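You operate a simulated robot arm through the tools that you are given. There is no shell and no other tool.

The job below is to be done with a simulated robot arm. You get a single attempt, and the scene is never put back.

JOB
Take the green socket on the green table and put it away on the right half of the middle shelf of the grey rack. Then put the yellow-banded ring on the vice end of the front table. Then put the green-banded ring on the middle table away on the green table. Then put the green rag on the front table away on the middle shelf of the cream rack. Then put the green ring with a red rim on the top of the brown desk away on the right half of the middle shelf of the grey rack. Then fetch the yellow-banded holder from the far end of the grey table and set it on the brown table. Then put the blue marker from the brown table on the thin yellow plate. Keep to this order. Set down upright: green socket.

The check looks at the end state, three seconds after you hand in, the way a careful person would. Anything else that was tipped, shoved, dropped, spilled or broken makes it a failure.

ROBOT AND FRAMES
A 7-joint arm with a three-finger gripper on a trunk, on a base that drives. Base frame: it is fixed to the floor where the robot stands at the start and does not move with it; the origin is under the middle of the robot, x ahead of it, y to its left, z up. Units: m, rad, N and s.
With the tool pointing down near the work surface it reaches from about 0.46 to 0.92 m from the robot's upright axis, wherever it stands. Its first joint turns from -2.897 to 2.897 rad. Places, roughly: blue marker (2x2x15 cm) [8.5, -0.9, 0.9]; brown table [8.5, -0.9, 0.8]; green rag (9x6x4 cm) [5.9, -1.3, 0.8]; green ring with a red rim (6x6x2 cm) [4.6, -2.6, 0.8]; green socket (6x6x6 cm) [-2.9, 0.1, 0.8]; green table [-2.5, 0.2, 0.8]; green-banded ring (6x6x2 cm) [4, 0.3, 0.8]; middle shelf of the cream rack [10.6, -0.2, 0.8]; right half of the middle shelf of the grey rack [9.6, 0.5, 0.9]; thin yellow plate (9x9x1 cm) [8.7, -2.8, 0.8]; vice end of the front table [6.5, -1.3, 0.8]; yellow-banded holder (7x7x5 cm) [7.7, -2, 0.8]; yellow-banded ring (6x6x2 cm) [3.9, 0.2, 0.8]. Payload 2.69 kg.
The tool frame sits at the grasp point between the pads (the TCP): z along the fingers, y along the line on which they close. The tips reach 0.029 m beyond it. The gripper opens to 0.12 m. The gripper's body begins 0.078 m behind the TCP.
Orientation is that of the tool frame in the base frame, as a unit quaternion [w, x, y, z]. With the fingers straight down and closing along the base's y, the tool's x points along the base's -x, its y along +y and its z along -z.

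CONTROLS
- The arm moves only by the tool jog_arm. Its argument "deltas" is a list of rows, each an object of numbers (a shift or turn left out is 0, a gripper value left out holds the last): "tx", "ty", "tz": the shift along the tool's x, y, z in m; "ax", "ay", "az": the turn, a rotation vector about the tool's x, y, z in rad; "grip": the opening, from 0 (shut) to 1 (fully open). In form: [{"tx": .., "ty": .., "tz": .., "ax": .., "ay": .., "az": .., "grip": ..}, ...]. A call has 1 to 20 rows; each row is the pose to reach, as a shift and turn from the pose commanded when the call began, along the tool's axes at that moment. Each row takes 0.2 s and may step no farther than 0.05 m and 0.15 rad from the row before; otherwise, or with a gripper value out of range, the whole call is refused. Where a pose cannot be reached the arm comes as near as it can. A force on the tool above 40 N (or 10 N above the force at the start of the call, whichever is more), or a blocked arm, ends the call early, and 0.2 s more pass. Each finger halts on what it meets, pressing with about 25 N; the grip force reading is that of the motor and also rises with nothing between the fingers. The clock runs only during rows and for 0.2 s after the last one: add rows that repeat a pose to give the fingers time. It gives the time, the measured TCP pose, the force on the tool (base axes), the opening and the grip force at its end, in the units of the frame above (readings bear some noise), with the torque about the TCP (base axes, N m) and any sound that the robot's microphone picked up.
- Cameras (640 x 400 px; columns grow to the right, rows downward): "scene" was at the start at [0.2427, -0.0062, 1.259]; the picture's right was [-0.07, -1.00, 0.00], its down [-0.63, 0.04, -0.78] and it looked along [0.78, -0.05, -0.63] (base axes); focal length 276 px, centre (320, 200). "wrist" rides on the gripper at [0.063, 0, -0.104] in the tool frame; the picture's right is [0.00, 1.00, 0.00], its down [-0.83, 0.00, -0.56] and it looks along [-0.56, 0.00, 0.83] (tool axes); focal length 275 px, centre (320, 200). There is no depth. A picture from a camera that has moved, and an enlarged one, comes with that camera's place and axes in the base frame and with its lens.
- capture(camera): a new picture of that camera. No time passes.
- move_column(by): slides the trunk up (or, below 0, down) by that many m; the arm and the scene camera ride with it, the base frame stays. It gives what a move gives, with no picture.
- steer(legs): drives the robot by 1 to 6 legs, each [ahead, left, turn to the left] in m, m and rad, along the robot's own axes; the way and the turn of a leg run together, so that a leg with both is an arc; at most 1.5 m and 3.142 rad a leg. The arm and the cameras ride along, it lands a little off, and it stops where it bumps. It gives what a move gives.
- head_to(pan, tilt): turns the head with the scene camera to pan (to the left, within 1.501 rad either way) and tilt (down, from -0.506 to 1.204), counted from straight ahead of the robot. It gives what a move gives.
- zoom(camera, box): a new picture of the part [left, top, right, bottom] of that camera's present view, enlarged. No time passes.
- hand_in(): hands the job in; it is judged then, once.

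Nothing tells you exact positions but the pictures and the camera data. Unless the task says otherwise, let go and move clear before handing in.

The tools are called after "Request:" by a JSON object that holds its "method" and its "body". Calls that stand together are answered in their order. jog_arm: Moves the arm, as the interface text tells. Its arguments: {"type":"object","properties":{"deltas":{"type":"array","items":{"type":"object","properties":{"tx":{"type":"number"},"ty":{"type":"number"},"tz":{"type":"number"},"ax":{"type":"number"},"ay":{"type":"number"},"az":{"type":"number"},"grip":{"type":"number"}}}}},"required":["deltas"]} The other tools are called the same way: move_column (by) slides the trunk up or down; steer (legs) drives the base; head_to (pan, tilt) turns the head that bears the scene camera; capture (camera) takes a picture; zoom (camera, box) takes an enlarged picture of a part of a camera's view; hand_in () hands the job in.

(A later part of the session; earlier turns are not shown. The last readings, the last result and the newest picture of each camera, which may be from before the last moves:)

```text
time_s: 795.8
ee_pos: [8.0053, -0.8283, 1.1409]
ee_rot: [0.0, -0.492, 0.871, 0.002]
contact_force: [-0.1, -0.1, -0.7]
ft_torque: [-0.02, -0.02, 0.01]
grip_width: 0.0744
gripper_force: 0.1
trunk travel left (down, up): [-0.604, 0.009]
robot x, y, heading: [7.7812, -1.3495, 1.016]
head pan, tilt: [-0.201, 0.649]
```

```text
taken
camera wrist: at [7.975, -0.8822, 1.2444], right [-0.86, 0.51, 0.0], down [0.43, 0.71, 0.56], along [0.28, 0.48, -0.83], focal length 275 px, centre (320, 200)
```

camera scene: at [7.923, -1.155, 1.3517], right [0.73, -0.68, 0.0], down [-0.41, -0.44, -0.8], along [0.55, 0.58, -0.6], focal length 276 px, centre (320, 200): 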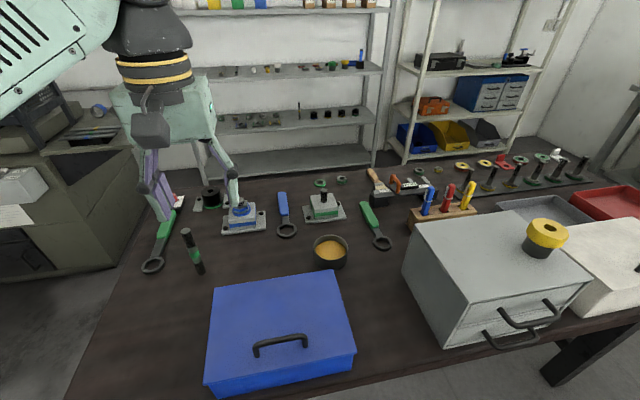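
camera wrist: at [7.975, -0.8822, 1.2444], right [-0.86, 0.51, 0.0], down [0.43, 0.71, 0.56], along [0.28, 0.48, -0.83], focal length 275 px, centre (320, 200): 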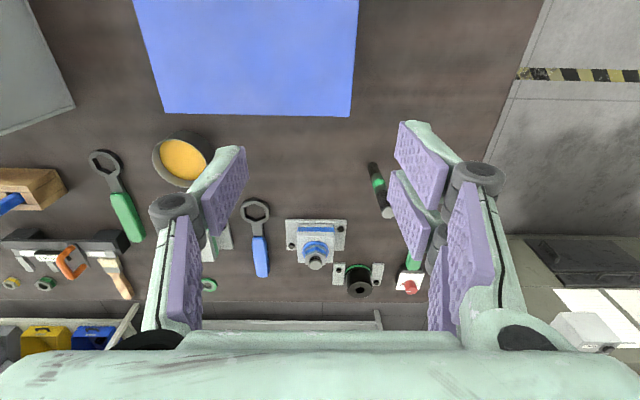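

Free spot on the brown table: near its end, at about (7.87, -0.69), between the green wrench and the blue box. Now I turn around to face the grey table and look at the holder.

Request:
{"method": "steer", "body": {"legs": [[0, 0, 3.141]]}}

Request:
{"method": "head_to", "body": {"pan": 0.2, "tilt": 0.6}}

Request:
{"method": "capture", "body": {"camera": "scene"}}

Request:
{"method": "capture", "body": {"camera": "wrist"}}

Request:
{"method": "head_to", "body": {"pan": 0.9, "tilt": 0.4}}

Request:
{"method": "capture", "body": {"camera": "scene"}}

```text
time_s: 803.8
ee_pos: [7.5653, -1.878, 1.1408]
ee_rot: [0.002, 0.865, 0.501, 0.0]
contact_force: [-0.1, -0.1, 0.7]
ft_torque: [-0.01, -0.01, 0.0]
grip_width: 0.0744
gripper_force: 0.0
trunk travel left (down, up): [-0.604, 0.009]
robot x, y, heading: [7.783, -1.3515, -2.105]
head pan, tilt: [-0.201, 0.649]
```

```text
time_s: 804.7
ee_pos: [7.5654, -1.8762, 1.1403]
ee_rot: [0.003, 0.865, 0.501, 0.001]
contact_force: [-0.9, -0.5, -0.9]
ft_torque: [0.0, 0.02, 0.0]
grip_width: 0.0744
gripper_force: 0.0
trunk travel left (down, up): [-0.604, 0.009]
robot x, y, heading: [7.7822, -1.3487, -2.107]
head pan, tilt: [0.201, 0.6]
```

```text
taken
camera scene: at [7.6732, -1.5687, 1.356], right [-0.94, 0.33, 0.0], down [0.18, 0.53, -0.83], along [-0.27, -0.78, -0.56], focal length 276 px, centre (320, 200)
```

scene: 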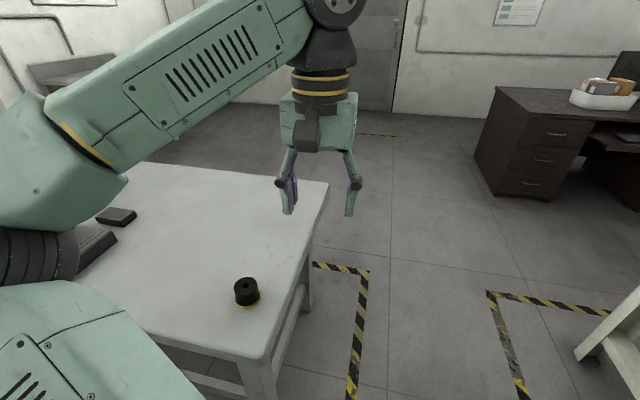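

```text
taken
camera wrist: at [7.5966, -1.822, 1.2444], right [0.87, -0.49, 0.0], down [-0.41, -0.72, 0.56], along [-0.27, -0.49, -0.83], focal length 275 px, centre (320, 200)
```

wrist: 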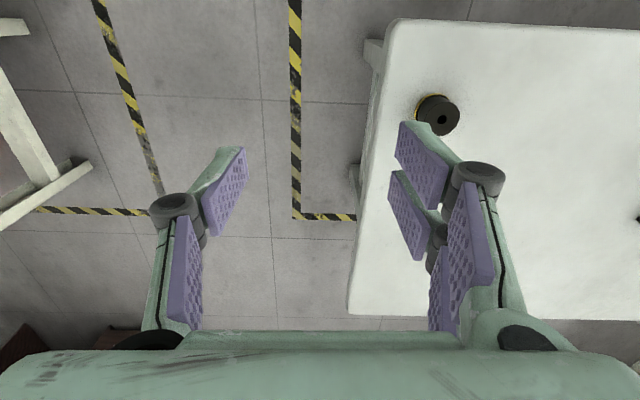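

```text
time_s: 805.8
ee_pos: [7.5648, -1.8777, 1.1402]
ee_rot: [0.002, 0.865, 0.502, 0.0]
contact_force: [-0.6, 0.2, -0.1]
ft_torque: [-0.04, 0.0, 0.01]
grip_width: 0.0745
gripper_force: 0.1
trunk travel left (down, up): [-0.604, 0.009]
robot x, y, heading: [7.7807, -1.3516, -2.107]
head pan, tilt: [0.901, 0.4]
```

```text
taken
camera scene: at [7.7353, -1.5717, 1.3742], right [-0.93, -0.36, 0.0], down [-0.14, 0.36, -0.92], along [0.33, -0.86, -0.39], focal length 276 px, centre (320, 200)
```

scene: 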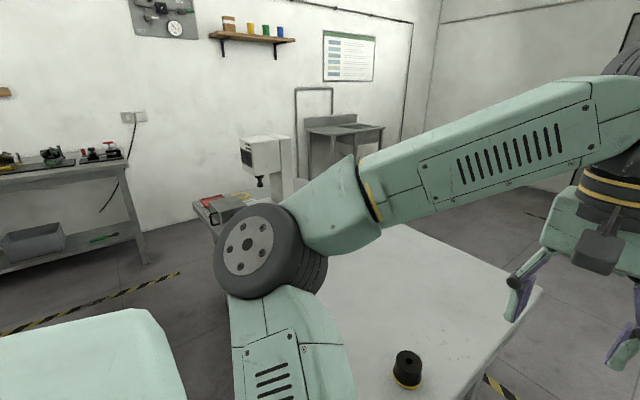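

The holder (black, yellow-banded base) is at about (7.695, -2.023), top z≈0.826. I zoom to see its shape before grasping.

Request:
{"method": "zoom", "body": {"camera": "wrist", "box": [380, 60, 500, 135]}}

Request:
{"method": "zoom", "body": {"camera": "scene", "box": [350, 325, 470, 400]}}

```text
5.33 times, centred on (440, 98) of wrist
camera zoom: at [7.5966, -1.822, 1.2444], right [0.87, -0.49, 0.0], down [-0.41, -0.72, 0.56], along [-0.27, -0.49, -0.83], focal length 1468 px, centre (-320, 747)
```

zoom: 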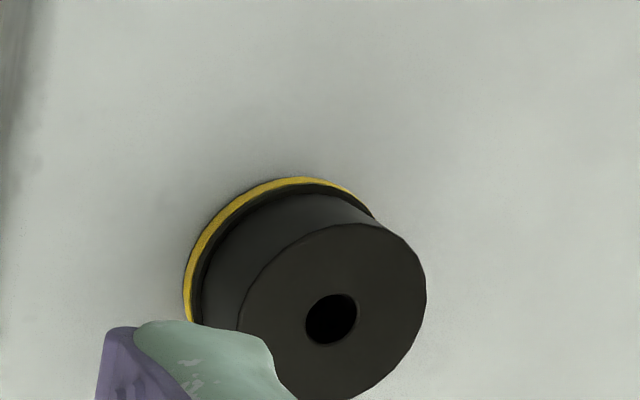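

```text
5.33 times, centred on (410, 362) of scene
camera zoom: at [7.7353, -1.5717, 1.3742], right [-0.93, -0.36, 0.0], down [-0.14, 0.36, -0.92], along [0.33, -0.86, -0.39], focal length 1472 px, centre (-160, -667)
```

zoom: 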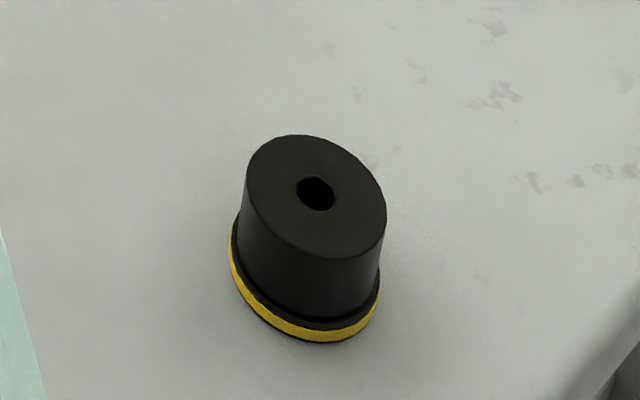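

The holder has a black body on a slightly wider yellow-banded base. I move above it with the gripper open, and descend part way.

Request:
{"method": "jog_arm", "body": {"deltas": [{"tx": -0.0122, "ty": 0.037, "grip": 0.85}, {"tx": -0.0244, "ty": 0.074}, {"tx": -0.0366, "ty": 0.111}, {"tx": -0.0488, "ty": 0.148}, {"tx": -0.061, "ty": 0.1847}, {"tx": -0.061, "ty": 0.1847, "tz": 0.045}, {"tx": -0.061, "ty": 0.1847, "tz": 0.09}, {"tx": -0.061, "ty": 0.1847, "tz": 0.135}, {"tx": -0.061, "ty": 0.1847, "tz": 0.18}, {"tx": -0.061, "ty": 0.1847, "tz": 0.22}, {"tx": -0.061, "ty": 0.1847, "tz": 0.22}]}}

Request:
{"method": "capture", "body": {"camera": "wrist"}}

Request:
{"method": "head_to", "body": {"pan": 0.2, "tilt": 0.65}}

Request:
{"method": "capture", "body": {"camera": "scene"}}

```text
time_s: 808.2
ee_pos: [7.6961, -2.0236, 0.92]
ee_rot: [0.003, 0.865, 0.501, 0.0]
contact_force: [0.2, 0.5, -0.1]
ft_torque: [-0.02, -0.02, -0.02]
grip_width: 0.1021
gripper_force: 0.1
trunk travel left (down, up): [-0.604, 0.009]
robot x, y, heading: [7.7801, -1.3485, -2.105]
head pan, tilt: [0.901, 0.4]
```

```text
taken
camera wrist: at [7.7269, -1.9667, 1.0245], right [0.87, -0.49, 0.0], down [-0.41, -0.72, 0.56], along [-0.27, -0.49, -0.83], focal length 275 px, centre (320, 200)
```

wrist: 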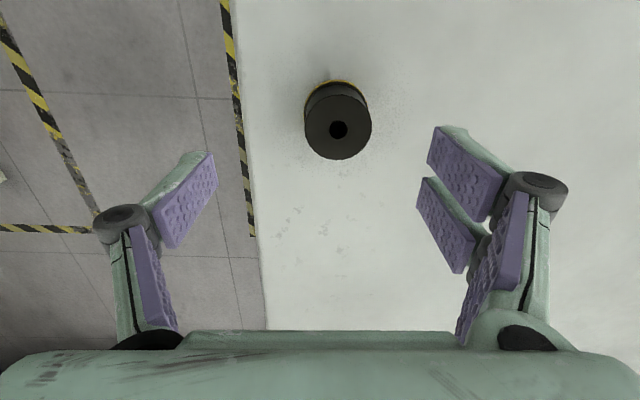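

```text
time_s: 809.2
ee_pos: [7.6945, -2.0227, 0.9211]
ee_rot: [0.002, 0.865, 0.502, 0.0]
contact_force: [0.3, -0.2, -0.5]
ft_torque: [-0.03, 0.0, 0.0]
grip_width: 0.1021
gripper_force: 0.1
trunk travel left (down, up): [-0.604, 0.009]
robot x, y, heading: [7.7805, -1.3478, -2.101]
head pan, tilt: [0.201, 0.649]
```

```text
taken
camera scene: at [7.6738, -1.5673, 1.3517], right [-0.95, 0.33, 0.0], down [0.2, 0.57, -0.8], along [-0.26, -0.75, -0.6], focal length 276 px, centre (320, 200)
```

scene: 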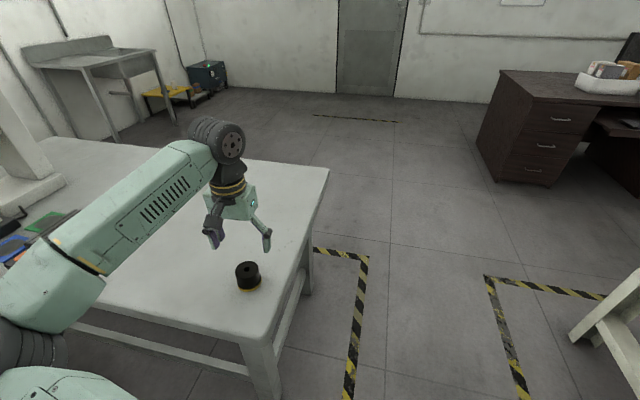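

Refined: top z≈0.811, centre (7.701, -2.040). I correct and lower in two stages.

Request:
{"method": "jog_arm", "body": {"deltas": [{"tx": -0.011, "ty": 0.0145, "tz": 0.03}, {"tx": -0.011, "ty": 0.0145, "tz": 0.07}, {"tx": -0.011, "ty": 0.0145, "tz": 0.07}]}}

Request:
{"method": "capture", "body": {"camera": "wrist"}}

Request:
{"method": "capture", "body": {"camera": "scene"}}

```text
time_s: 810.0
ee_pos: [7.7033, -2.0402, 0.8495]
ee_rot: [0.003, 0.865, 0.502, 0.0]
contact_force: [0.1, -0.3, 0.3]
ft_torque: [-0.01, 0.0, -0.01]
grip_width: 0.1017
gripper_force: 0.1
trunk travel left (down, up): [-0.604, 0.009]
robot x, y, heading: [7.7781, -1.3512, -2.103]
head pan, tilt: [0.201, 0.649]
```

```text
taken
camera wrist: at [7.7341, -1.9846, 0.9543], right [0.87, -0.49, 0.0], down [-0.41, -0.72, 0.56], along [-0.27, -0.49, -0.83], focal length 275 px, centre (320, 200)
```

wrist: 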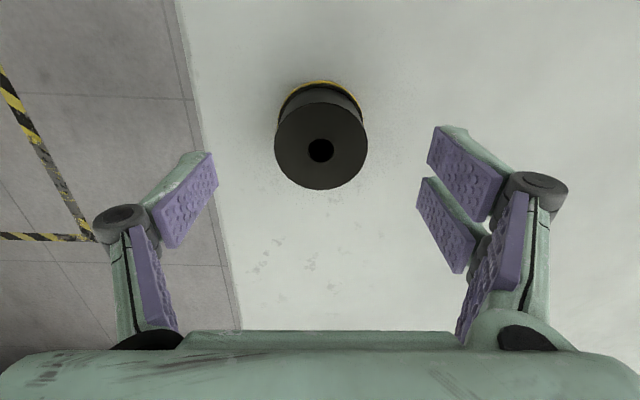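

```text
taken
camera scene: at [7.6738, -1.5672, 1.3517], right [-0.95, 0.33, 0.0], down [0.2, 0.57, -0.8], along [-0.26, -0.75, -0.6], focal length 276 px, centre (320, 200)
```

scene: 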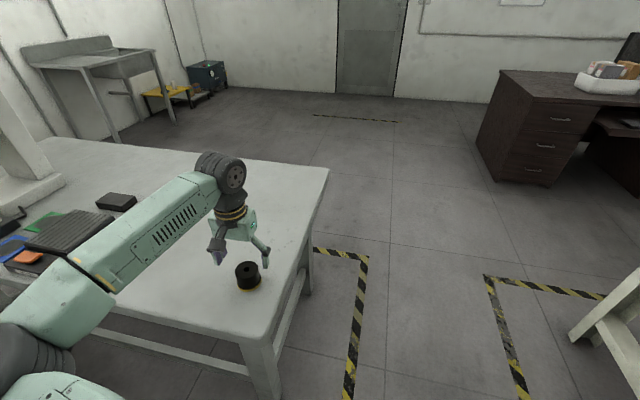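

Centred. I lower the remaining 4 cm and close on the body.

Request:
{"method": "jog_arm", "body": {"deltas": [{"tx": 0.002, "tz": 0.02}, {"tx": 0.002, "tz": 0.04}, {"tx": 0.002, "tz": 0.04}]}}

Request:
{"method": "capture", "body": {"camera": "wrist"}}

Request:
{"method": "jog_arm", "body": {"deltas": [{"grip": 0.7}, {"grip": 0.58}, {"grip": 0.46}, {"grip": 0.34}, {"grip": 0.34}, {"grip": 0.34}]}}

Request:
{"method": "capture", "body": {"camera": "wrist"}}

```text
time_s: 810.9
ee_pos: [7.7043, -2.0393, 0.8111]
ee_rot: [0.003, 0.865, 0.502, 0.001]
contact_force: [-1.4, 0.4, -0.1]
ft_torque: [0.01, 0.0, 0.02]
grip_width: 0.1019
gripper_force: 0.1
trunk travel left (down, up): [-0.604, 0.009]
robot x, y, heading: [7.7804, -1.3523, -2.109]
head pan, tilt: [0.201, 0.649]
```

```text
taken
camera wrist: at [7.7354, -1.9835, 0.9152], right [0.87, -0.49, 0.0], down [-0.41, -0.72, 0.56], along [-0.27, -0.49, -0.83], focal length 275 px, centre (320, 200)
```

wrist: 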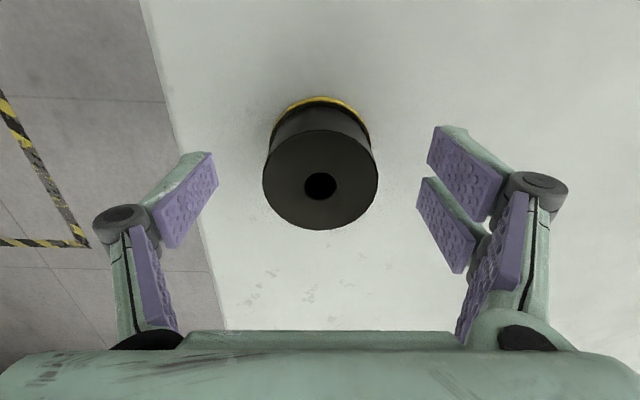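

```text
time_s: 812.2
ee_pos: [7.704, -2.0397, 0.8105]
ee_rot: [0.003, 0.865, 0.501, 0.001]
contact_force: [0.8, -1.2, 0.7]
ft_torque: [-0.05, -0.12, -0.01]
grip_width: 0.0563
gripper_force: 24.3
trunk travel left (down, up): [-0.604, 0.009]
robot x, y, heading: [7.778, -1.3517, -2.11]
head pan, tilt: [0.201, 0.649]
```

```text
taken
camera wrist: at [7.7355, -1.9836, 0.9154], right [0.87, -0.49, 0.0], down [-0.41, -0.72, 0.56], along [-0.27, -0.49, -0.83], focal length 275 px, centre (320, 200)
```

wrist: 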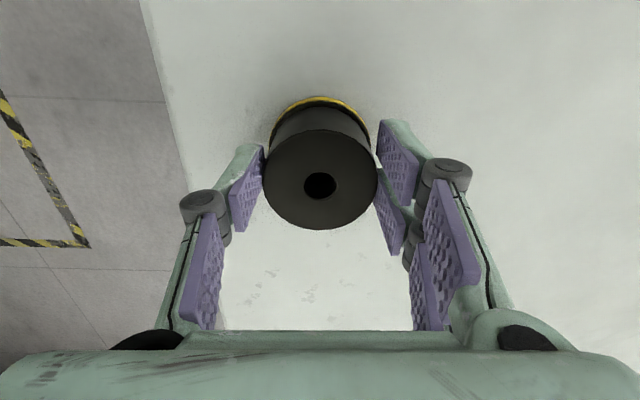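

Gripped (0.056 m). I lift the holder straight up and pull in.

Request:
{"method": "jog_arm", "body": {"deltas": [{"tz": -0.03}, {"tz": -0.07}, {"tz": -0.11}, {"tz": -0.15}, {"tz": -0.19}, {"tz": -0.23}, {"tz": -0.27}, {"tz": -0.31}, {"tz": -0.33, "tx": 0.03}, {"tz": -0.335, "tx": 0.06}, {"tz": -0.335, "tx": 0.06}]}}

Request:
{"method": "capture", "body": {"camera": "wrist"}}

```text
time_s: 814.6
ee_pos: [7.6793, -1.9955, 1.1281]
ee_rot: [-0.024, 0.897, 0.442, -0.005]
contact_force: [0.1, 0.3, -8.4]
ft_torque: [0.08, -0.03, -0.01]
grip_width: 0.0564
gripper_force: 24.7
trunk travel left (down, up): [-0.604, 0.009]
robot x, y, heading: [7.7816, -1.3541, -2.106]
head pan, tilt: [0.201, 0.649]
stopped in row 11: the arm was blocked; the commanded pose is now the measured one
```

```text
taken
camera wrist: at [7.7195, -1.9483, 1.233], right [0.8, -0.6, -0.04], down [-0.49, -0.68, 0.54], along [-0.36, -0.41, -0.84], focal length 275 px, centre (320, 200)
```

wrist: 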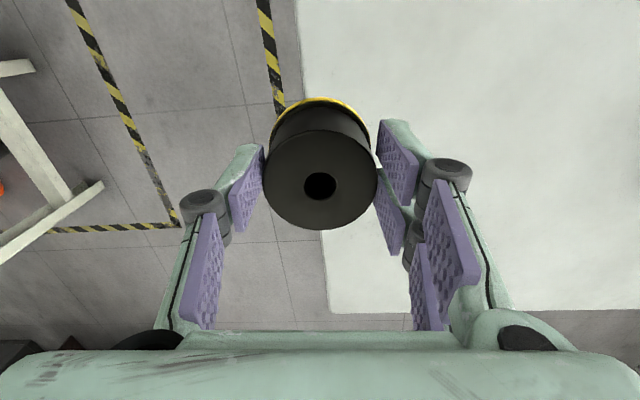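

The arm just hit its own range limit; the holder is securely held (about 0.85 kg). I shift a little toward the table's end and turn right to face the brown table.

Request:
{"method": "steer", "body": {"legs": [[0, -0.25, 0.0], [0, 0, -3.135]]}}

Request:
{"method": "head_to", "body": {"pan": 0.0, "tilt": 0.65}}

Request:
{"method": "capture", "body": {"camera": "scene"}}

Request:
{"method": "capture", "body": {"camera": "wrist"}}

```text
time_s: 824.7
ee_pos: [7.6695, -0.5796, 1.1297]
ee_rot: [0.006, -0.442, 0.896, -0.022]
contact_force: [-0.2, 0.6, -8.0]
ft_torque: [-0.06, 0.05, 0.0]
grip_width: 0.0564
gripper_force: 25.1
trunk travel left (down, up): [-0.604, 0.009]
robot x, y, heading: [7.5645, -1.2236, 1.034]
head pan, tilt: [0.201, 0.649]
```

```text
time_s: 825.5
ee_pos: [7.6697, -0.5796, 1.1278]
ee_rot: [0.005, -0.443, 0.896, -0.023]
contact_force: [0.6, -0.5, -7.0]
ft_torque: [-0.05, 0.08, -0.01]
grip_width: 0.0565
gripper_force: 25.1
trunk travel left (down, up): [-0.604, 0.009]
robot x, y, heading: [7.5672, -1.2196, 1.034]
head pan, tilt: [0.0, 0.649]
```

```text
taken
camera scene: at [7.6914, -1.0148, 1.3515], right [0.86, -0.51, 0.0], down [-0.31, -0.52, -0.8], along [0.41, 0.68, -0.6], focal length 276 px, centre (320, 200)
```

scene: 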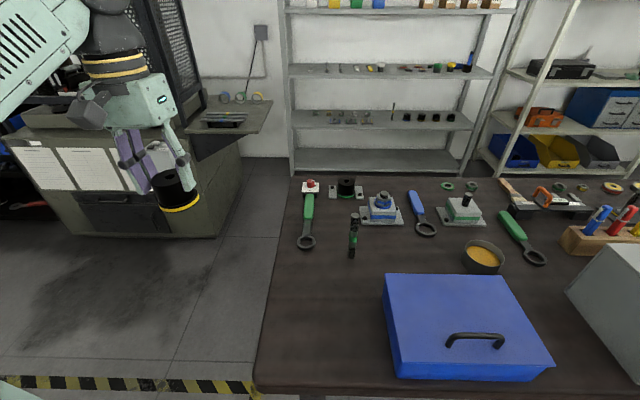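

```text
taken
camera wrist: at [7.6283, -0.6258, 1.2333], right [-0.8, 0.6, -0.05], down [0.49, 0.68, 0.55], along [0.36, 0.41, -0.84], focal length 275 px, centre (320, 200)
```

wrist: 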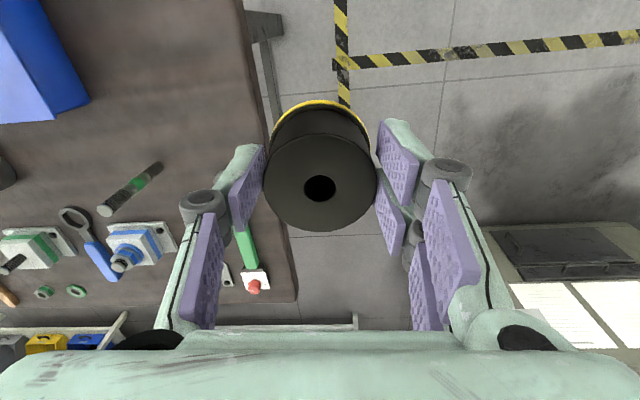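

There's a large free area left of the blue box; I'll set the holder at about (7.877, -0.72). I level the tool and move over that spot while descending.

Request:
{"method": "jog_arm", "body": {"deltas": [{"ty": -0.04, "ax": -0.023, "ay": -0.006}, {"ty": -0.08, "tz": 0.01, "ax": -0.0456, "ay": -0.0114}, {"ty": -0.12, "tz": 0.025, "ax": -0.0456, "ay": -0.0114}, {"ty": -0.16, "tz": 0.045, "ax": -0.0456, "ay": -0.0114}, {"ty": -0.2, "tz": 0.065, "ax": -0.0456, "ay": -0.0114, "tx": -0.007}, {"ty": -0.235, "tz": 0.09, "ax": -0.0456, "ay": -0.0114, "tx": -0.0143}, {"ty": -0.2497, "tz": 0.13, "ax": -0.0456, "ay": -0.0114, "tx": -0.0143}, {"ty": -0.2497, "tz": 0.17, "ax": -0.0456, "ay": -0.0114, "tx": -0.0143}, {"ty": -0.2497, "tz": 0.17, "ax": -0.0456, "ay": -0.0114, "tx": -0.0143}]}}

Request:
{"method": "capture", "body": {"camera": "wrist"}}

Request:
{"method": "capture", "body": {"camera": "scene"}}

```text
time_s: 827.5
ee_pos: [7.8806, -0.7269, 0.9703]
ee_rot: [0.001, -0.444, 0.896, 0.001]
contact_force: [0.4, -0.7, -7.9]
ft_torque: [-0.06, 0.05, 0.0]
grip_width: 0.0564
gripper_force: 25.1
trunk travel left (down, up): [-0.604, 0.009]
robot x, y, heading: [7.5657, -1.2237, 1.032]
head pan, tilt: [0.0, 0.649]
```

```text
taken
camera wrist: at [7.8438, -0.7764, 1.074], right [-0.8, 0.6, 0.0], down [0.5, 0.66, 0.56], along [0.34, 0.44, -0.83], focal length 275 px, centre (320, 200)
```

wrist: 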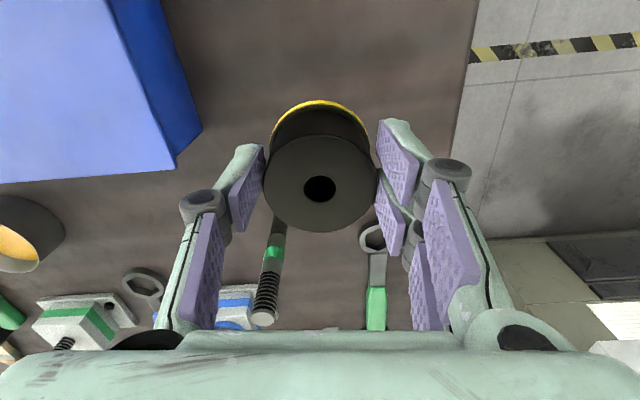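

```text
taken
camera scene: at [7.6916, -1.015, 1.3516], right [0.86, -0.51, 0.0], down [-0.31, -0.52, -0.8], along [0.41, 0.68, -0.6], focal length 276 px, centre (320, 200)
```

scene: 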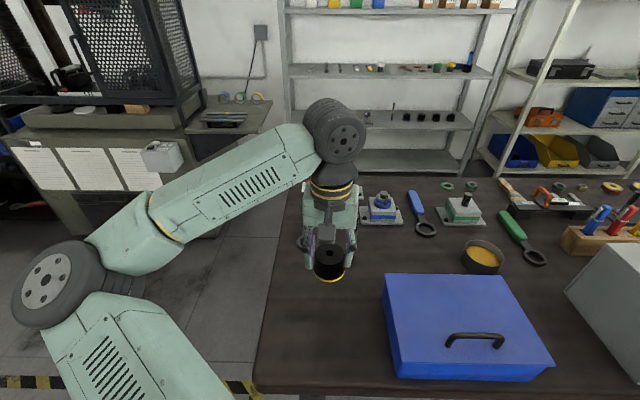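

Over the free area. I lower to just above the table, then in small steps.

Request:
{"method": "jog_arm", "body": {"deltas": [{"tz": 0.045}, {"tz": 0.09}, {"tz": 0.105}, {"tz": 0.105}]}}

Request:
{"method": "jog_arm", "body": {"deltas": [{"tz": 0.004}, {"tz": 0.008}, {"tz": 0.008}]}}

```text
time_s: 828.5
ee_pos: [7.8806, -0.7259, 0.865]
ee_rot: [0.0, -0.443, 0.896, 0.001]
contact_force: [0.1, 0.4, -7.8]
ft_torque: [-0.05, 0.02, 0.0]
grip_width: 0.0565
gripper_force: 24.4
trunk travel left (down, up): [-0.604, 0.009]
robot x, y, heading: [7.5697, -1.2239, 1.034]
head pan, tilt: [0.0, 0.649]
```

```text
time_s: 829.3
ee_pos: [7.8815, -0.7264, 0.8586]
ee_rot: [0.002, -0.443, 0.897, 0.001]
contact_force: [3.6, 0.3, 20.6]
ft_torque: [0.07, -0.18, -0.13]
grip_width: 0.0564
gripper_force: 24.8
trunk travel left (down, up): [-0.604, 0.009]
robot x, y, heading: [7.571, -1.2252, 1.035]
head pan, tilt: [0.0, 0.649]
```

Contact made (brown table ≈0.809). I relieve, open, and lift away.

Request:
{"method": "jog_arm", "body": {"deltas": [{"tz": -0.002, "grip": 0.52}, {"tz": -0.002, "grip": 0.6}, {"tz": -0.002, "grip": 0.7}, {"tz": -0.002, "grip": 0.75}, {"tz": -0.002, "grip": 0.75}]}}

Request:
{"method": "jog_arm", "body": {"deltas": [{"tz": -0.02}, {"tz": -0.06}, {"tz": -0.1}, {"tz": -0.15}, {"tz": -0.2}, {"tz": -0.24}, {"tz": -0.24}]}}

Request:
{"method": "capture", "body": {"camera": "wrist"}}

Request:
{"method": "capture", "body": {"camera": "scene"}}

```text
time_s: 830.5
ee_pos: [7.8808, -0.7272, 0.8588]
ee_rot: [0.0, -0.443, 0.897, 0.001]
contact_force: [0.6, 0.0, -0.8]
ft_torque: [-0.03, 0.0, -0.01]
grip_width: 0.09
gripper_force: 0.1
trunk travel left (down, up): [-0.604, 0.009]
robot x, y, heading: [7.5686, -1.2231, 1.037]
head pan, tilt: [0.0, 0.649]
```

```text
time_s: 832.1
ee_pos: [7.8807, -0.7274, 1.1003]
ee_rot: [-0.001, -0.443, 0.896, 0.001]
contact_force: [0.9, 0.1, -0.2]
ft_torque: [-0.02, 0.0, -0.03]
grip_width: 0.0901
gripper_force: 0.1
trunk travel left (down, up): [-0.604, 0.009]
robot x, y, heading: [7.5672, -1.2241, 1.031]
head pan, tilt: [0.0, 0.649]
```

```text
taken
camera wrist: at [7.8443, -0.7767, 1.2044], right [-0.8, 0.6, 0.0], down [0.5, 0.66, 0.56], along [0.34, 0.44, -0.83], focal length 275 px, centre (320, 200)
```

wrist: 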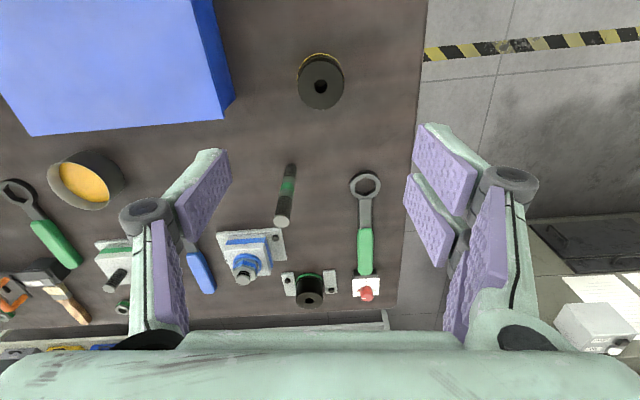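

```text
taken
camera scene: at [7.6913, -1.0153, 1.3516], right [0.86, -0.51, 0.0], down [-0.31, -0.52, -0.8], along [0.41, 0.68, -0.6], focal length 276 px, centre (320, 200)
```

scene: 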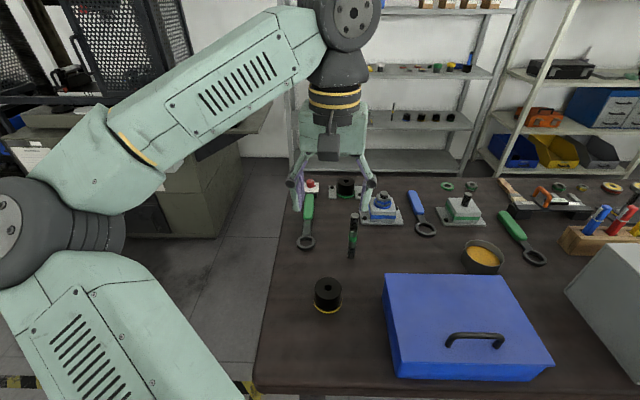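

The holder stands on the brown table. Last item: the blue marker. I move along the table towards the marker rack and zoom in on it.

Request:
{"method": "jog_arm", "body": {"deltas": [{"tz": -0.02, "tx": 0.02}, {"tz": -0.04, "tx": 0.04}, {"tz": -0.05, "tx": 0.05}, {"tz": -0.05, "tx": 0.05}]}}

Request:
{"method": "steer", "body": {"legs": [[0, -0.4, -0.015]]}}

Request:
{"method": "head_to", "body": {"pan": -0.15, "tilt": 0.55}}

Request:
{"method": "capture", "body": {"camera": "scene"}}

Request:
{"method": "zoom", "body": {"camera": "scene", "box": [330, 130, 530, 255]}}

Request:
{"method": "capture", "body": {"camera": "wrist"}}

```text
time_s: 833.1
ee_pos: [7.8506, -0.7662, 1.1486]
ee_rot: [0.001, -0.442, 0.897, 0.001]
contact_force: [-0.3, 0.9, 0.6]
ft_torque: [0.02, 0.0, 0.02]
grip_width: 0.0901
gripper_force: 0.1
trunk travel left (down, up): [-0.604, 0.009]
robot x, y, heading: [7.5647, -1.2248, 1.04]
head pan, tilt: [0.0, 0.649]
```

```text
time_s: 836.8
ee_pos: [8.203, -0.9788, 1.1505]
ee_rot: [0.001, -0.437, 0.899, 0.001]
contact_force: [0.2, -0.4, 0.0]
ft_torque: [0.01, 0.01, -0.01]
grip_width: 0.0899
gripper_force: 0.0
trunk travel left (down, up): [-0.604, 0.009]
robot x, y, heading: [7.9128, -1.4362, 1.018]
head pan, tilt: [0.0, 0.649]
```

```text
time_s: 837.5
ee_pos: [8.2025, -0.9775, 1.1488]
ee_rot: [0.001, -0.437, 0.9, 0.001]
contact_force: [-0.5, -0.4, -0.6]
ft_torque: [0.01, 0.02, -0.03]
grip_width: 0.0898
gripper_force: 0.1
trunk travel left (down, up): [-0.604, 0.009]
robot x, y, heading: [7.9152, -1.4283, 1.025]
head pan, tilt: [-0.15, 0.55]
```

```text
taken
camera scene: at [8.0524, -1.2306, 1.3604], right [0.77, -0.64, 0.0], down [-0.34, -0.4, -0.85], along [0.55, 0.65, -0.52], focal length 276 px, centre (320, 200)
```

scene: 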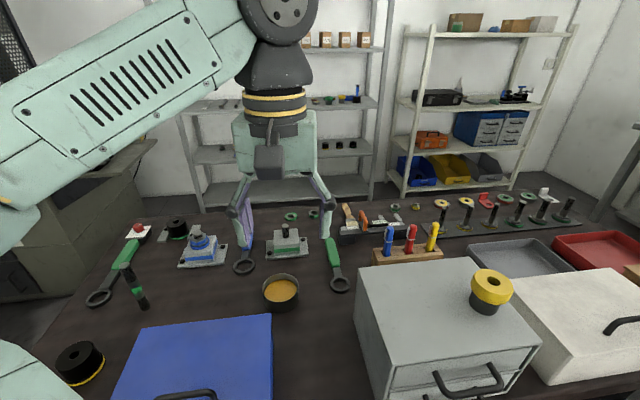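

```text
3.20 times, centred on (430, 192) of scene
camera zoom: at [8.0524, -1.2306, 1.3604], right [0.77, -0.64, 0.0], down [-0.34, -0.4, -0.85], along [0.55, 0.65, -0.52], focal length 883 px, centre (-32, 224)
```

zoom: 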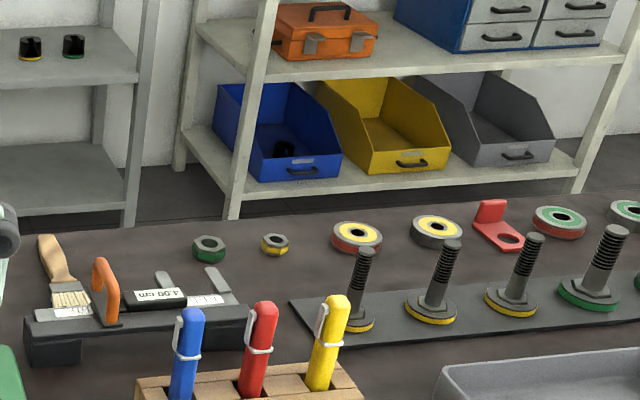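

```text
taken
camera wrist: at [8.1644, -1.0278, 1.2532], right [-0.79, 0.61, 0.0], down [0.51, 0.66, 0.56], along [0.34, 0.44, -0.83], focal length 275 px, centre (320, 200)
```

wrist: 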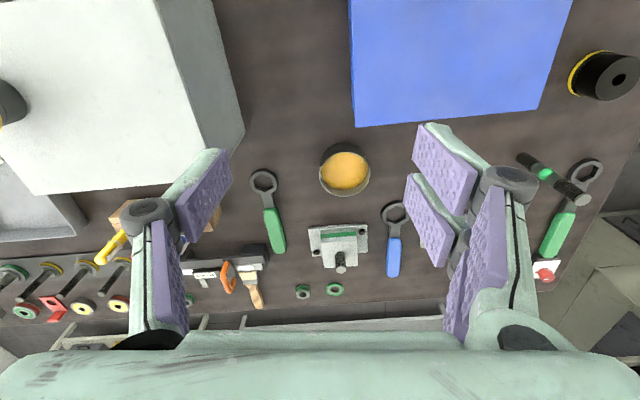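

The markers stand upright in the wooden rack (blue at about (8.53, -0.93), top z≈0.95). Before grasping, I look to the right for the thin yellow plate on the grey table's far side.

Request:
{"method": "head_to", "body": {"pan": -1.5, "tilt": 0.4}}

Request:
{"method": "capture", "body": {"camera": "scene"}}

Request:
{"method": "zoom", "body": {"camera": "scene", "box": [380, 120, 640, 283]}}

```text
time_s: 839.0
ee_pos: [8.2026, -0.9797, 1.1493]
ee_rot: [0.001, -0.437, 0.899, 0.001]
contact_force: [0.4, 0.4, 0.4]
ft_torque: [0.0, -0.02, -0.02]
grip_width: 0.09
gripper_force: 0.1
trunk travel left (down, up): [-0.604, 0.009]
robot x, y, heading: [7.9097, -1.4326, 1.02]
head pan, tilt: [-1.499, 0.4]
```

```text
taken
camera scene: at [8.077, -1.3418, 1.3742], right [-0.46, -0.89, 0.0], down [-0.35, 0.18, -0.92], along [0.82, -0.42, -0.39], focal length 276 px, centre (320, 200)
```

scene: 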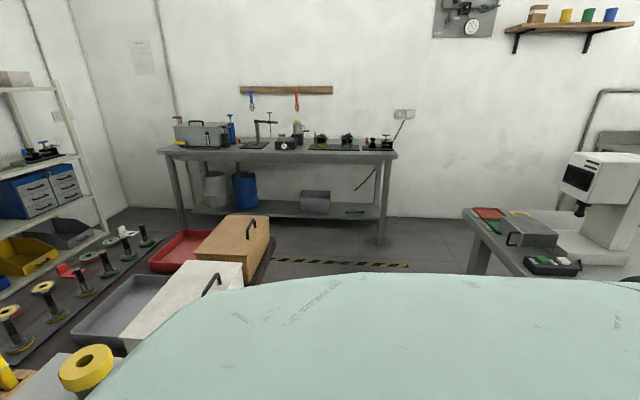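

```text
2.45 times, centred on (510, 202) of scene
camera zoom: at [8.077, -1.3418, 1.3742], right [-0.46, -0.89, 0.0], down [-0.35, 0.18, -0.92], along [0.82, -0.42, -0.39], focal length 677 px, centre (-146, 196)
```

zoom: 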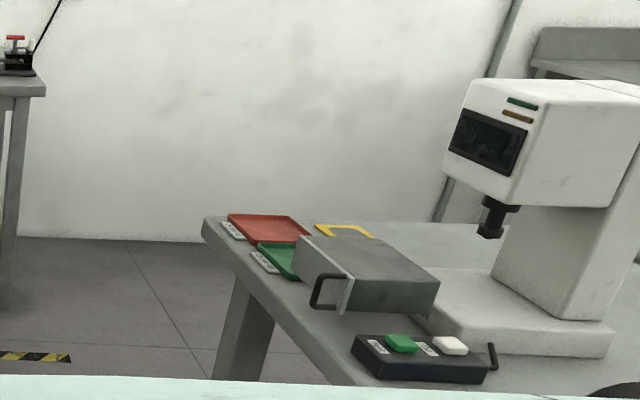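

The yellow plate lies at the far-left corner of the grey table, about (8.725, -2.807). My plan: pull the marker out with the tool leaning back, lay it on the free part of the grey table, then regrasp it from above and place it on the plate. First I line up with the blue marker.

Request:
{"method": "steer", "body": {"legs": [[0.06, -0.25, 0.0]]}}

Request:
{"method": "jog_arm", "body": {"deltas": [{"ay": 0.13}, {"ay": 0.26}, {"ay": 0.39}, {"ay": 0.52}, {"ay": 0.61}, {"ay": 0.61, "grip": 0.45}, {"ay": 0.61, "grip": 0.45}]}}

Request:
{"method": "capture", "body": {"camera": "wrist"}}

Request:
{"method": "head_to", "body": {"pan": -0.35, "tilt": 0.6}}

Request:
{"method": "capture", "body": {"camera": "scene"}}

```text
time_s: 841.5
ee_pos: [8.4478, -1.0596, 1.149]
ee_rot: [0.0, -0.437, 0.9, 0.001]
contact_force: [0.3, 0.2, -0.1]
ft_torque: [-0.02, 0.0, -0.03]
grip_width: 0.0898
gripper_force: 0.0
trunk travel left (down, up): [-0.604, 0.009]
robot x, y, heading: [8.1613, -1.5123, 1.021]
head pan, tilt: [-1.499, 0.4]
```

```text
time_s: 843.1
ee_pos: [8.4588, -1.0963, 1.0842]
ee_rot: [-0.27, -0.417, 0.858, -0.131]
contact_force: [-0.2, 0.1, -1.3]
ft_torque: [0.01, 0.01, 0.03]
grip_width: 0.0538
gripper_force: 0.0
out of reach, approached as far as the arm can: row 2, 3, 4, 5, 6, 7
trunk travel left (down, up): [-0.604, 0.009]
robot x, y, heading: [8.1625, -1.5162, 1.023]
head pan, tilt: [-1.499, 0.4]
```

```text
taken
camera wrist: at [8.4642, -1.0889, 1.2057], right [-0.79, 0.61, 0.0], down [0.61, 0.79, -0.02], along [-0.01, -0.01, -1.0], focal length 275 px, centre (320, 200)
```

wrist: 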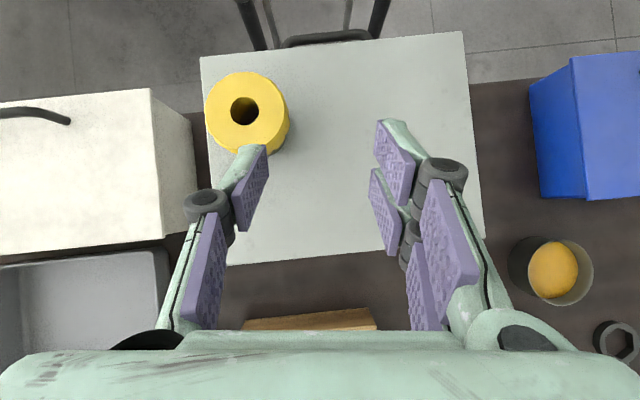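

```text
time_s: 844.5
ee_pos: [8.4586, -1.0954, 1.0849]
ee_rot: [-0.269, -0.417, 0.858, -0.131]
contact_force: [-0.9, -0.5, 0.0]
ft_torque: [0.0, 0.02, 0.01]
grip_width: 0.054
gripper_force: 0.1
trunk travel left (down, up): [-0.604, 0.009]
robot x, y, heading: [8.1573, -1.5099, 1.026]
head pan, tilt: [-0.351, 0.6]
```

```text
taken
camera scene: at [8.3095, -1.3244, 1.356], right [0.62, -0.78, 0.0], down [-0.44, -0.35, -0.83], along [0.65, 0.51, -0.56], focal length 276 px, centre (320, 200)
```

scene: 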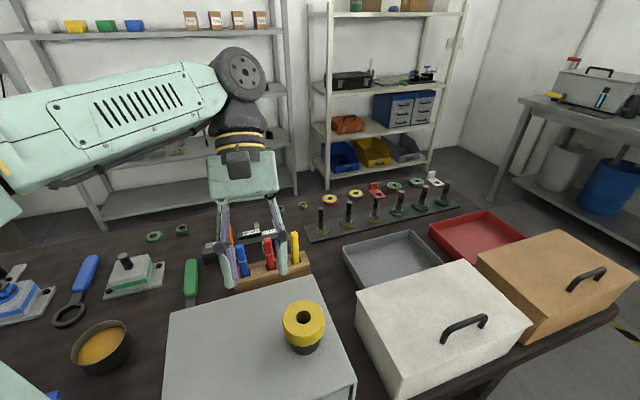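

The wrist camera now looks straight down. I zoom in on the markers to refine the blue one's position.

Request:
{"method": "zoom", "body": {"camera": "scene", "box": [200, 220, 328, 300]}}

```text
5.00 times, centred on (264, 260) of scene
camera zoom: at [8.3095, -1.3244, 1.356], right [0.62, -0.78, 0.0], down [-0.44, -0.35, -0.83], along [0.65, 0.51, -0.56], focal length 1380 px, centre (600, -100)
```

zoom: 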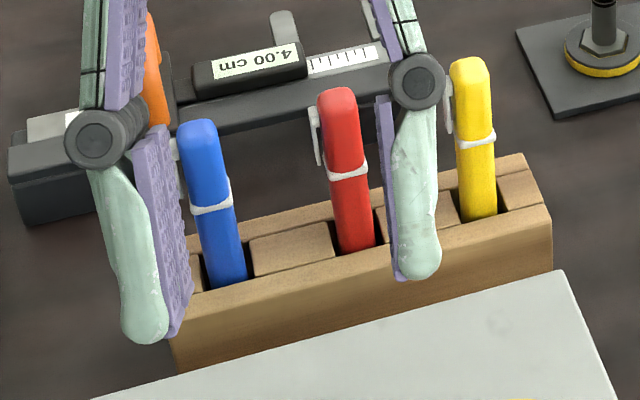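

Blue marker refined: top about (8.542, -0.917, 0.941). I move the leaning gripper above it and square its yaw.

Request:
{"method": "jog_arm", "body": {"deltas": [{"tx": -0.0308, "ty": 0.0092, "tz": -0.0262}, {"tx": -0.0616, "ty": 0.0184, "tz": -0.0524}, {"tx": -0.0924, "ty": 0.0276, "tz": -0.0786}, {"tx": -0.1232, "ty": 0.0368, "tz": -0.1048}, {"tx": -0.154, "ty": 0.046, "tz": -0.131}, {"tx": -0.154, "ty": 0.046, "tz": -0.131, "ax": 0.032, "az": -0.046}, {"tx": -0.154, "ty": 0.046, "tz": -0.131, "ax": 0.064, "az": -0.092}, {"tx": -0.154, "ty": 0.046, "tz": -0.131, "ax": 0.064, "az": -0.092}]}}

Request:
{"method": "capture", "body": {"camera": "wrist"}}

Request:
{"method": "zoom", "body": {"camera": "scene", "box": [160, 160, 352, 280]}}

```text
time_s: 846.3
ee_pos: [8.5354, -0.8895, 0.9964]
ee_rot: [-0.262, -0.464, 0.834, -0.144]
contact_force: [0.5, 0.3, 0.2]
ft_torque: [0.03, 0.03, 0.01]
grip_width: 0.0539
gripper_force: 0.0
out of reach, approached as far as the arm can: row 1, 2, 3, 4, 5, 6, 7, 8
trunk travel left (down, up): [-0.604, 0.009]
robot x, y, heading: [8.158, -1.5126, 1.023]
head pan, tilt: [-0.351, 0.6]
```

```text
taken
camera wrist: at [8.539, -0.8825, 1.119], right [-0.85, 0.52, 0.0], down [0.52, 0.85, -0.02], along [-0.01, -0.01, -1.0], focal length 275 px, centre (320, 200)
```

wrist: 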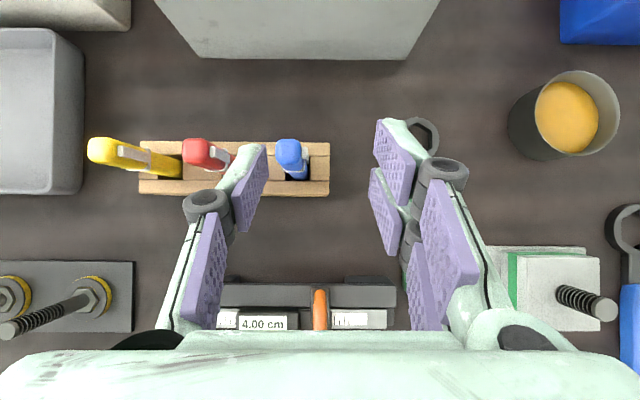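

```text
3.33 times, centred on (256, 220) of scene
camera zoom: at [8.3095, -1.3245, 1.356], right [0.62, -0.78, 0.0], down [-0.44, -0.35, -0.83], along [0.65, 0.51, -0.56], focal length 920 px, centre (533, 133)
```

zoom: 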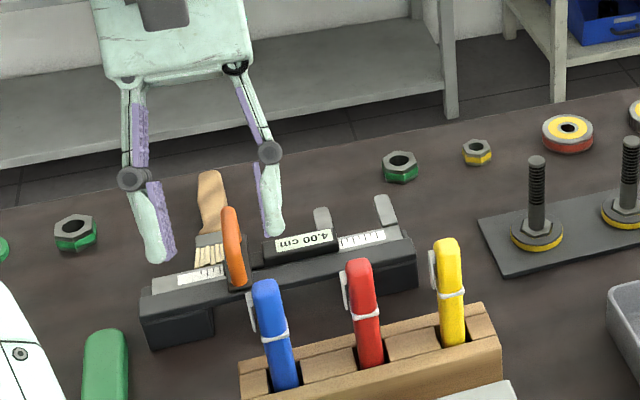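

The wrist view shows the blue marker just left of centre and the red one beyond it. I narrow the fingers to 0.043 m, centre over the blue marker, and check.

Request:
{"method": "jog_arm", "body": {"deltas": [{"grip": 0.36}, {"grip": 0.36}, {"grip": 0.36, "tx": 0.0116, "ty": -0.0105, "tz": 0.0}, {"tx": 0.0116, "ty": -0.0213, "tz": 0.0}, {"tx": 0.0116, "ty": -0.0213, "tz": 0.0}]}}

Request:
{"method": "capture", "body": {"camera": "wrist"}}

Request:
{"method": "zoom", "body": {"camera": "scene", "box": [160, 160, 352, 280]}}

```text
time_s: 847.5
ee_pos: [8.548, -0.9104, 1.0036]
ee_rot: [-0.261, -0.465, 0.833, -0.145]
contact_force: [-0.2, 0.0, 0.7]
ft_torque: [0.05, 0.02, 0.01]
grip_width: 0.0432
gripper_force: 0.1
trunk travel left (down, up): [-0.604, 0.009]
robot x, y, heading: [8.1531, -1.5111, 1.02]
head pan, tilt: [-0.351, 0.6]
```

```text
taken
camera wrist: at [8.5525, -0.9024, 1.1249], right [-0.85, 0.52, 0.0], down [0.52, 0.85, -0.02], along [-0.01, -0.01, -1.0], focal length 275 px, centre (320, 200)
```

wrist: 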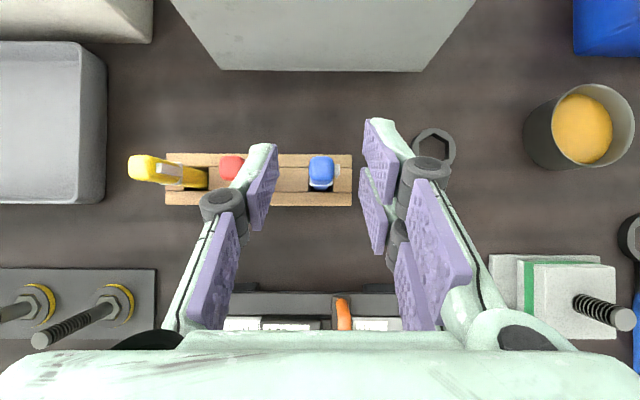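

```text
3.33 times, centred on (256, 220) of scene
camera zoom: at [8.3094, -1.3244, 1.356], right [0.62, -0.78, 0.0], down [-0.44, -0.35, -0.83], along [0.65, 0.51, -0.56], focal length 920 px, centre (533, 133)
```

zoom: 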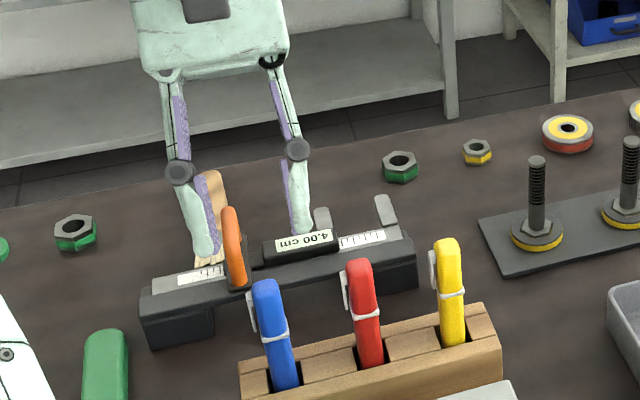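

Blue is centred between the fingers, red is clear. I descend with the same tilt to grip the marker's upper part.

Request:
{"method": "jog_arm", "body": {"deltas": [{"tx": -0.014, "tz": 0.0202}, {"tx": -0.028, "tz": 0.0403}, {"tx": -0.042, "tz": 0.0605}, {"tx": -0.042, "tz": 0.0605}]}}

Request:
{"method": "capture", "body": {"camera": "wrist"}}

Request:
{"method": "zoom", "body": {"camera": "scene", "box": [160, 190, 320, 290]}}

```text
time_s: 848.5
ee_pos: [8.5465, -0.9098, 0.9301]
ee_rot: [-0.263, -0.464, 0.833, -0.146]
contact_force: [0.1, -0.1, -0.5]
ft_torque: [0.01, 0.0, 0.01]
grip_width: 0.0431
gripper_force: 0.0
trunk travel left (down, up): [-0.604, 0.009]
robot x, y, heading: [8.1604, -1.5147, 1.028]
head pan, tilt: [-0.351, 0.6]
```

```text
taken
camera wrist: at [8.5522, -0.9034, 1.0511], right [-0.85, 0.52, 0.0], down [0.52, 0.85, -0.02], along [-0.01, -0.01, -1.0], focal length 275 px, centre (320, 200)
```

wrist: 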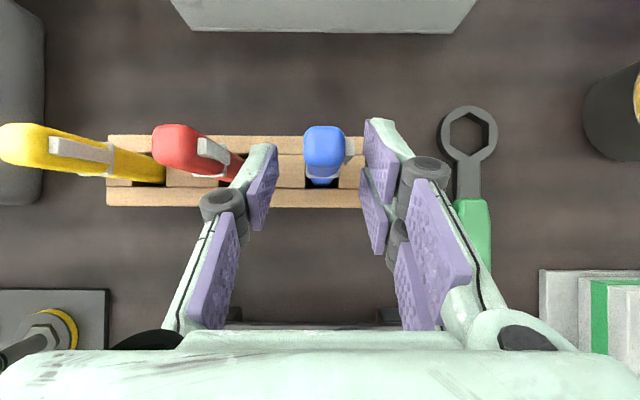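

```text
4.00 times, centred on (240, 240) of scene
camera zoom: at [8.3094, -1.3245, 1.356], right [0.62, -0.78, 0.0], down [-0.44, -0.35, -0.83], along [0.65, 0.51, -0.56], focal length 1104 px, centre (640, 40)
```

zoom: 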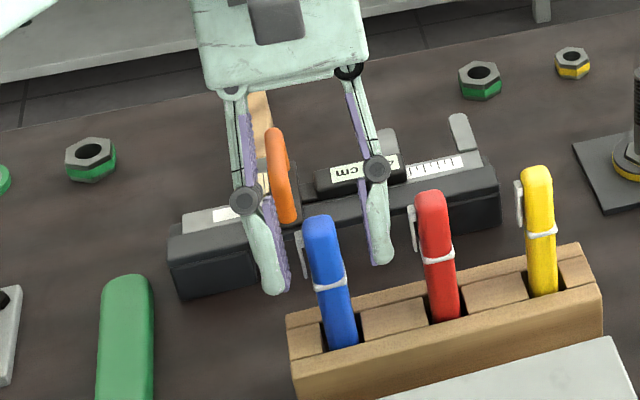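

The marker sits near the fingertips; I shift 5 mm toward myself for a better bite, then close.

Request:
{"method": "jog_arm", "body": {"deltas": [{"tx": 0.0041, "tz": 0.0029}, {"tx": 0.0041, "tz": 0.0029}, {"tx": 0.0041, "tz": 0.0029, "grip": 0.25}, {"tx": 0.0041, "tz": 0.0029, "grip": 0.15}, {"tx": 0.0041, "tz": 0.0029, "grip": 0.08}, {"tx": 0.0041, "tz": 0.0029, "grip": 0.05}, {"tx": 0.0041, "tz": 0.0029, "grip": 0.05}]}}

Request:
{"method": "capture", "body": {"camera": "wrist"}}

Request:
{"method": "zoom", "body": {"camera": "scene", "box": [160, 190, 320, 290]}}

```text
time_s: 850.1
ee_pos: [8.5453, -0.9146, 0.9289]
ee_rot: [-0.262, -0.465, 0.833, -0.145]
contact_force: [-0.6, 0.0, -0.5]
ft_torque: [0.01, 0.03, -0.02]
grip_width: 0.0163
gripper_force: 25.1
trunk travel left (down, up): [-0.604, 0.009]
robot x, y, heading: [8.1549, -1.5125, 1.018]
head pan, tilt: [-0.351, 0.6]
```

```text
taken
camera wrist: at [8.5496, -0.9074, 1.0509], right [-0.85, 0.52, 0.0], down [0.52, 0.85, -0.02], along [-0.01, -0.01, -1.0], focal length 275 px, centre (320, 200)
```

wrist: 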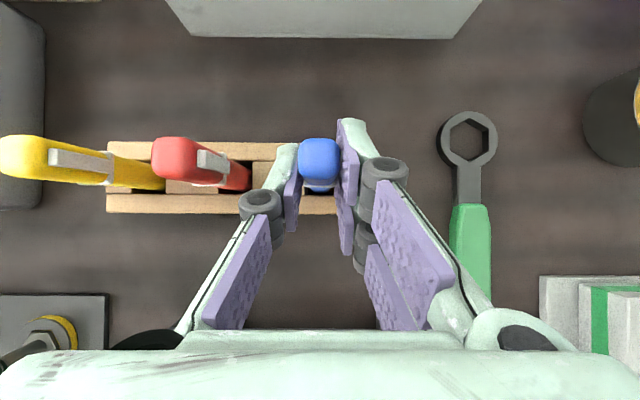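

```text
4.00 times, centred on (240, 240) of scene
camera zoom: at [8.3095, -1.3243, 1.356], right [0.62, -0.78, 0.0], down [-0.44, -0.35, -0.83], along [0.65, 0.51, -0.56], focal length 1104 px, centre (640, 40)
```

zoom: 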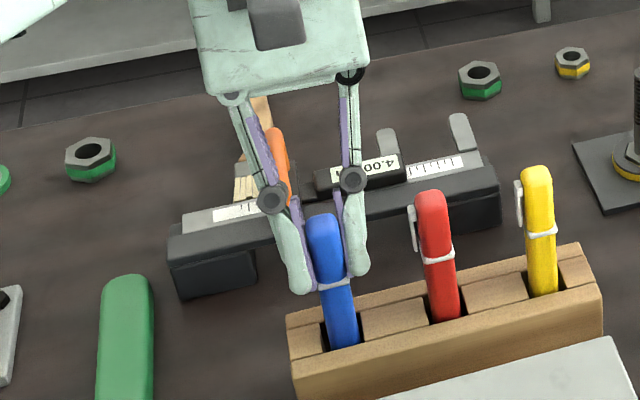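

Gripped. I lift it 6 cm straight up to clear the wooden rack and check.

Request:
{"method": "jog_arm", "body": {"deltas": [{"tx": 0.0114, "tz": -0.0164}, {"tx": 0.0228, "tz": -0.0329}, {"tx": 0.0342, "tz": -0.0493}, {"tx": 0.0385, "tz": -0.0555}, {"tx": 0.0385, "tz": -0.0555}]}}

Request:
{"method": "capture", "body": {"camera": "wrist"}}

Request:
{"method": "zoom", "body": {"camera": "scene", "box": [160, 180, 320, 280]}}

```text
time_s: 851.3
ee_pos: [8.5439, -0.914, 0.9973]
ee_rot: [-0.262, -0.465, 0.833, -0.145]
contact_force: [0.8, 0.8, -0.8]
ft_torque: [-0.01, 0.0, -0.02]
grip_width: 0.0163
gripper_force: 24.6
trunk travel left (down, up): [-0.604, 0.009]
robot x, y, heading: [8.1568, -1.5103, 1.024]
head pan, tilt: [-0.351, 0.6]
```

```text
taken
camera wrist: at [8.5499, -0.9065, 1.1185], right [-0.85, 0.52, 0.0], down [0.52, 0.85, -0.02], along [-0.01, -0.01, -1.0], focal length 275 px, centre (320, 200)
```

wrist: 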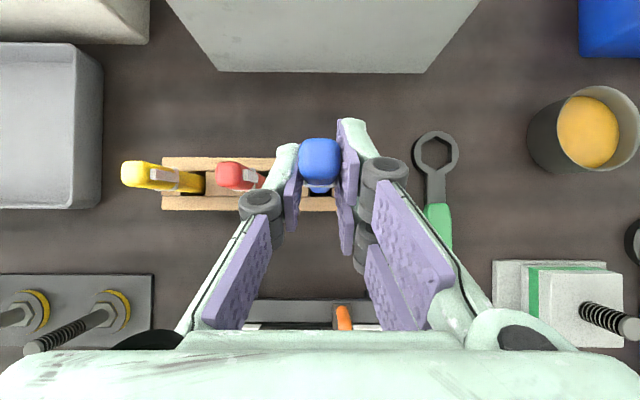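

```text
4.00 times, centred on (240, 230) of scene
camera zoom: at [8.3095, -1.3243, 1.356], right [0.62, -0.78, 0.0], down [-0.44, -0.35, -0.83], along [0.65, 0.51, -0.56], focal length 1104 px, centre (640, 80)
```

zoom: 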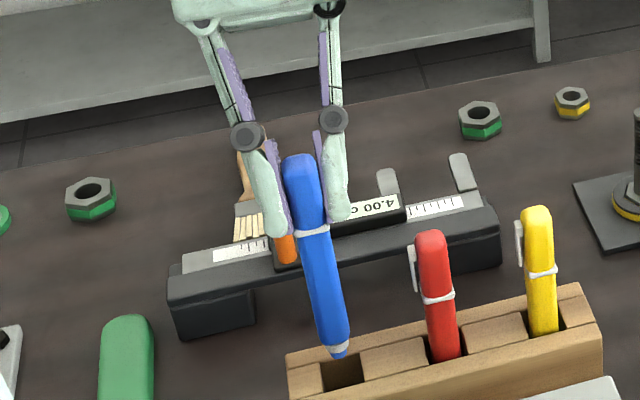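

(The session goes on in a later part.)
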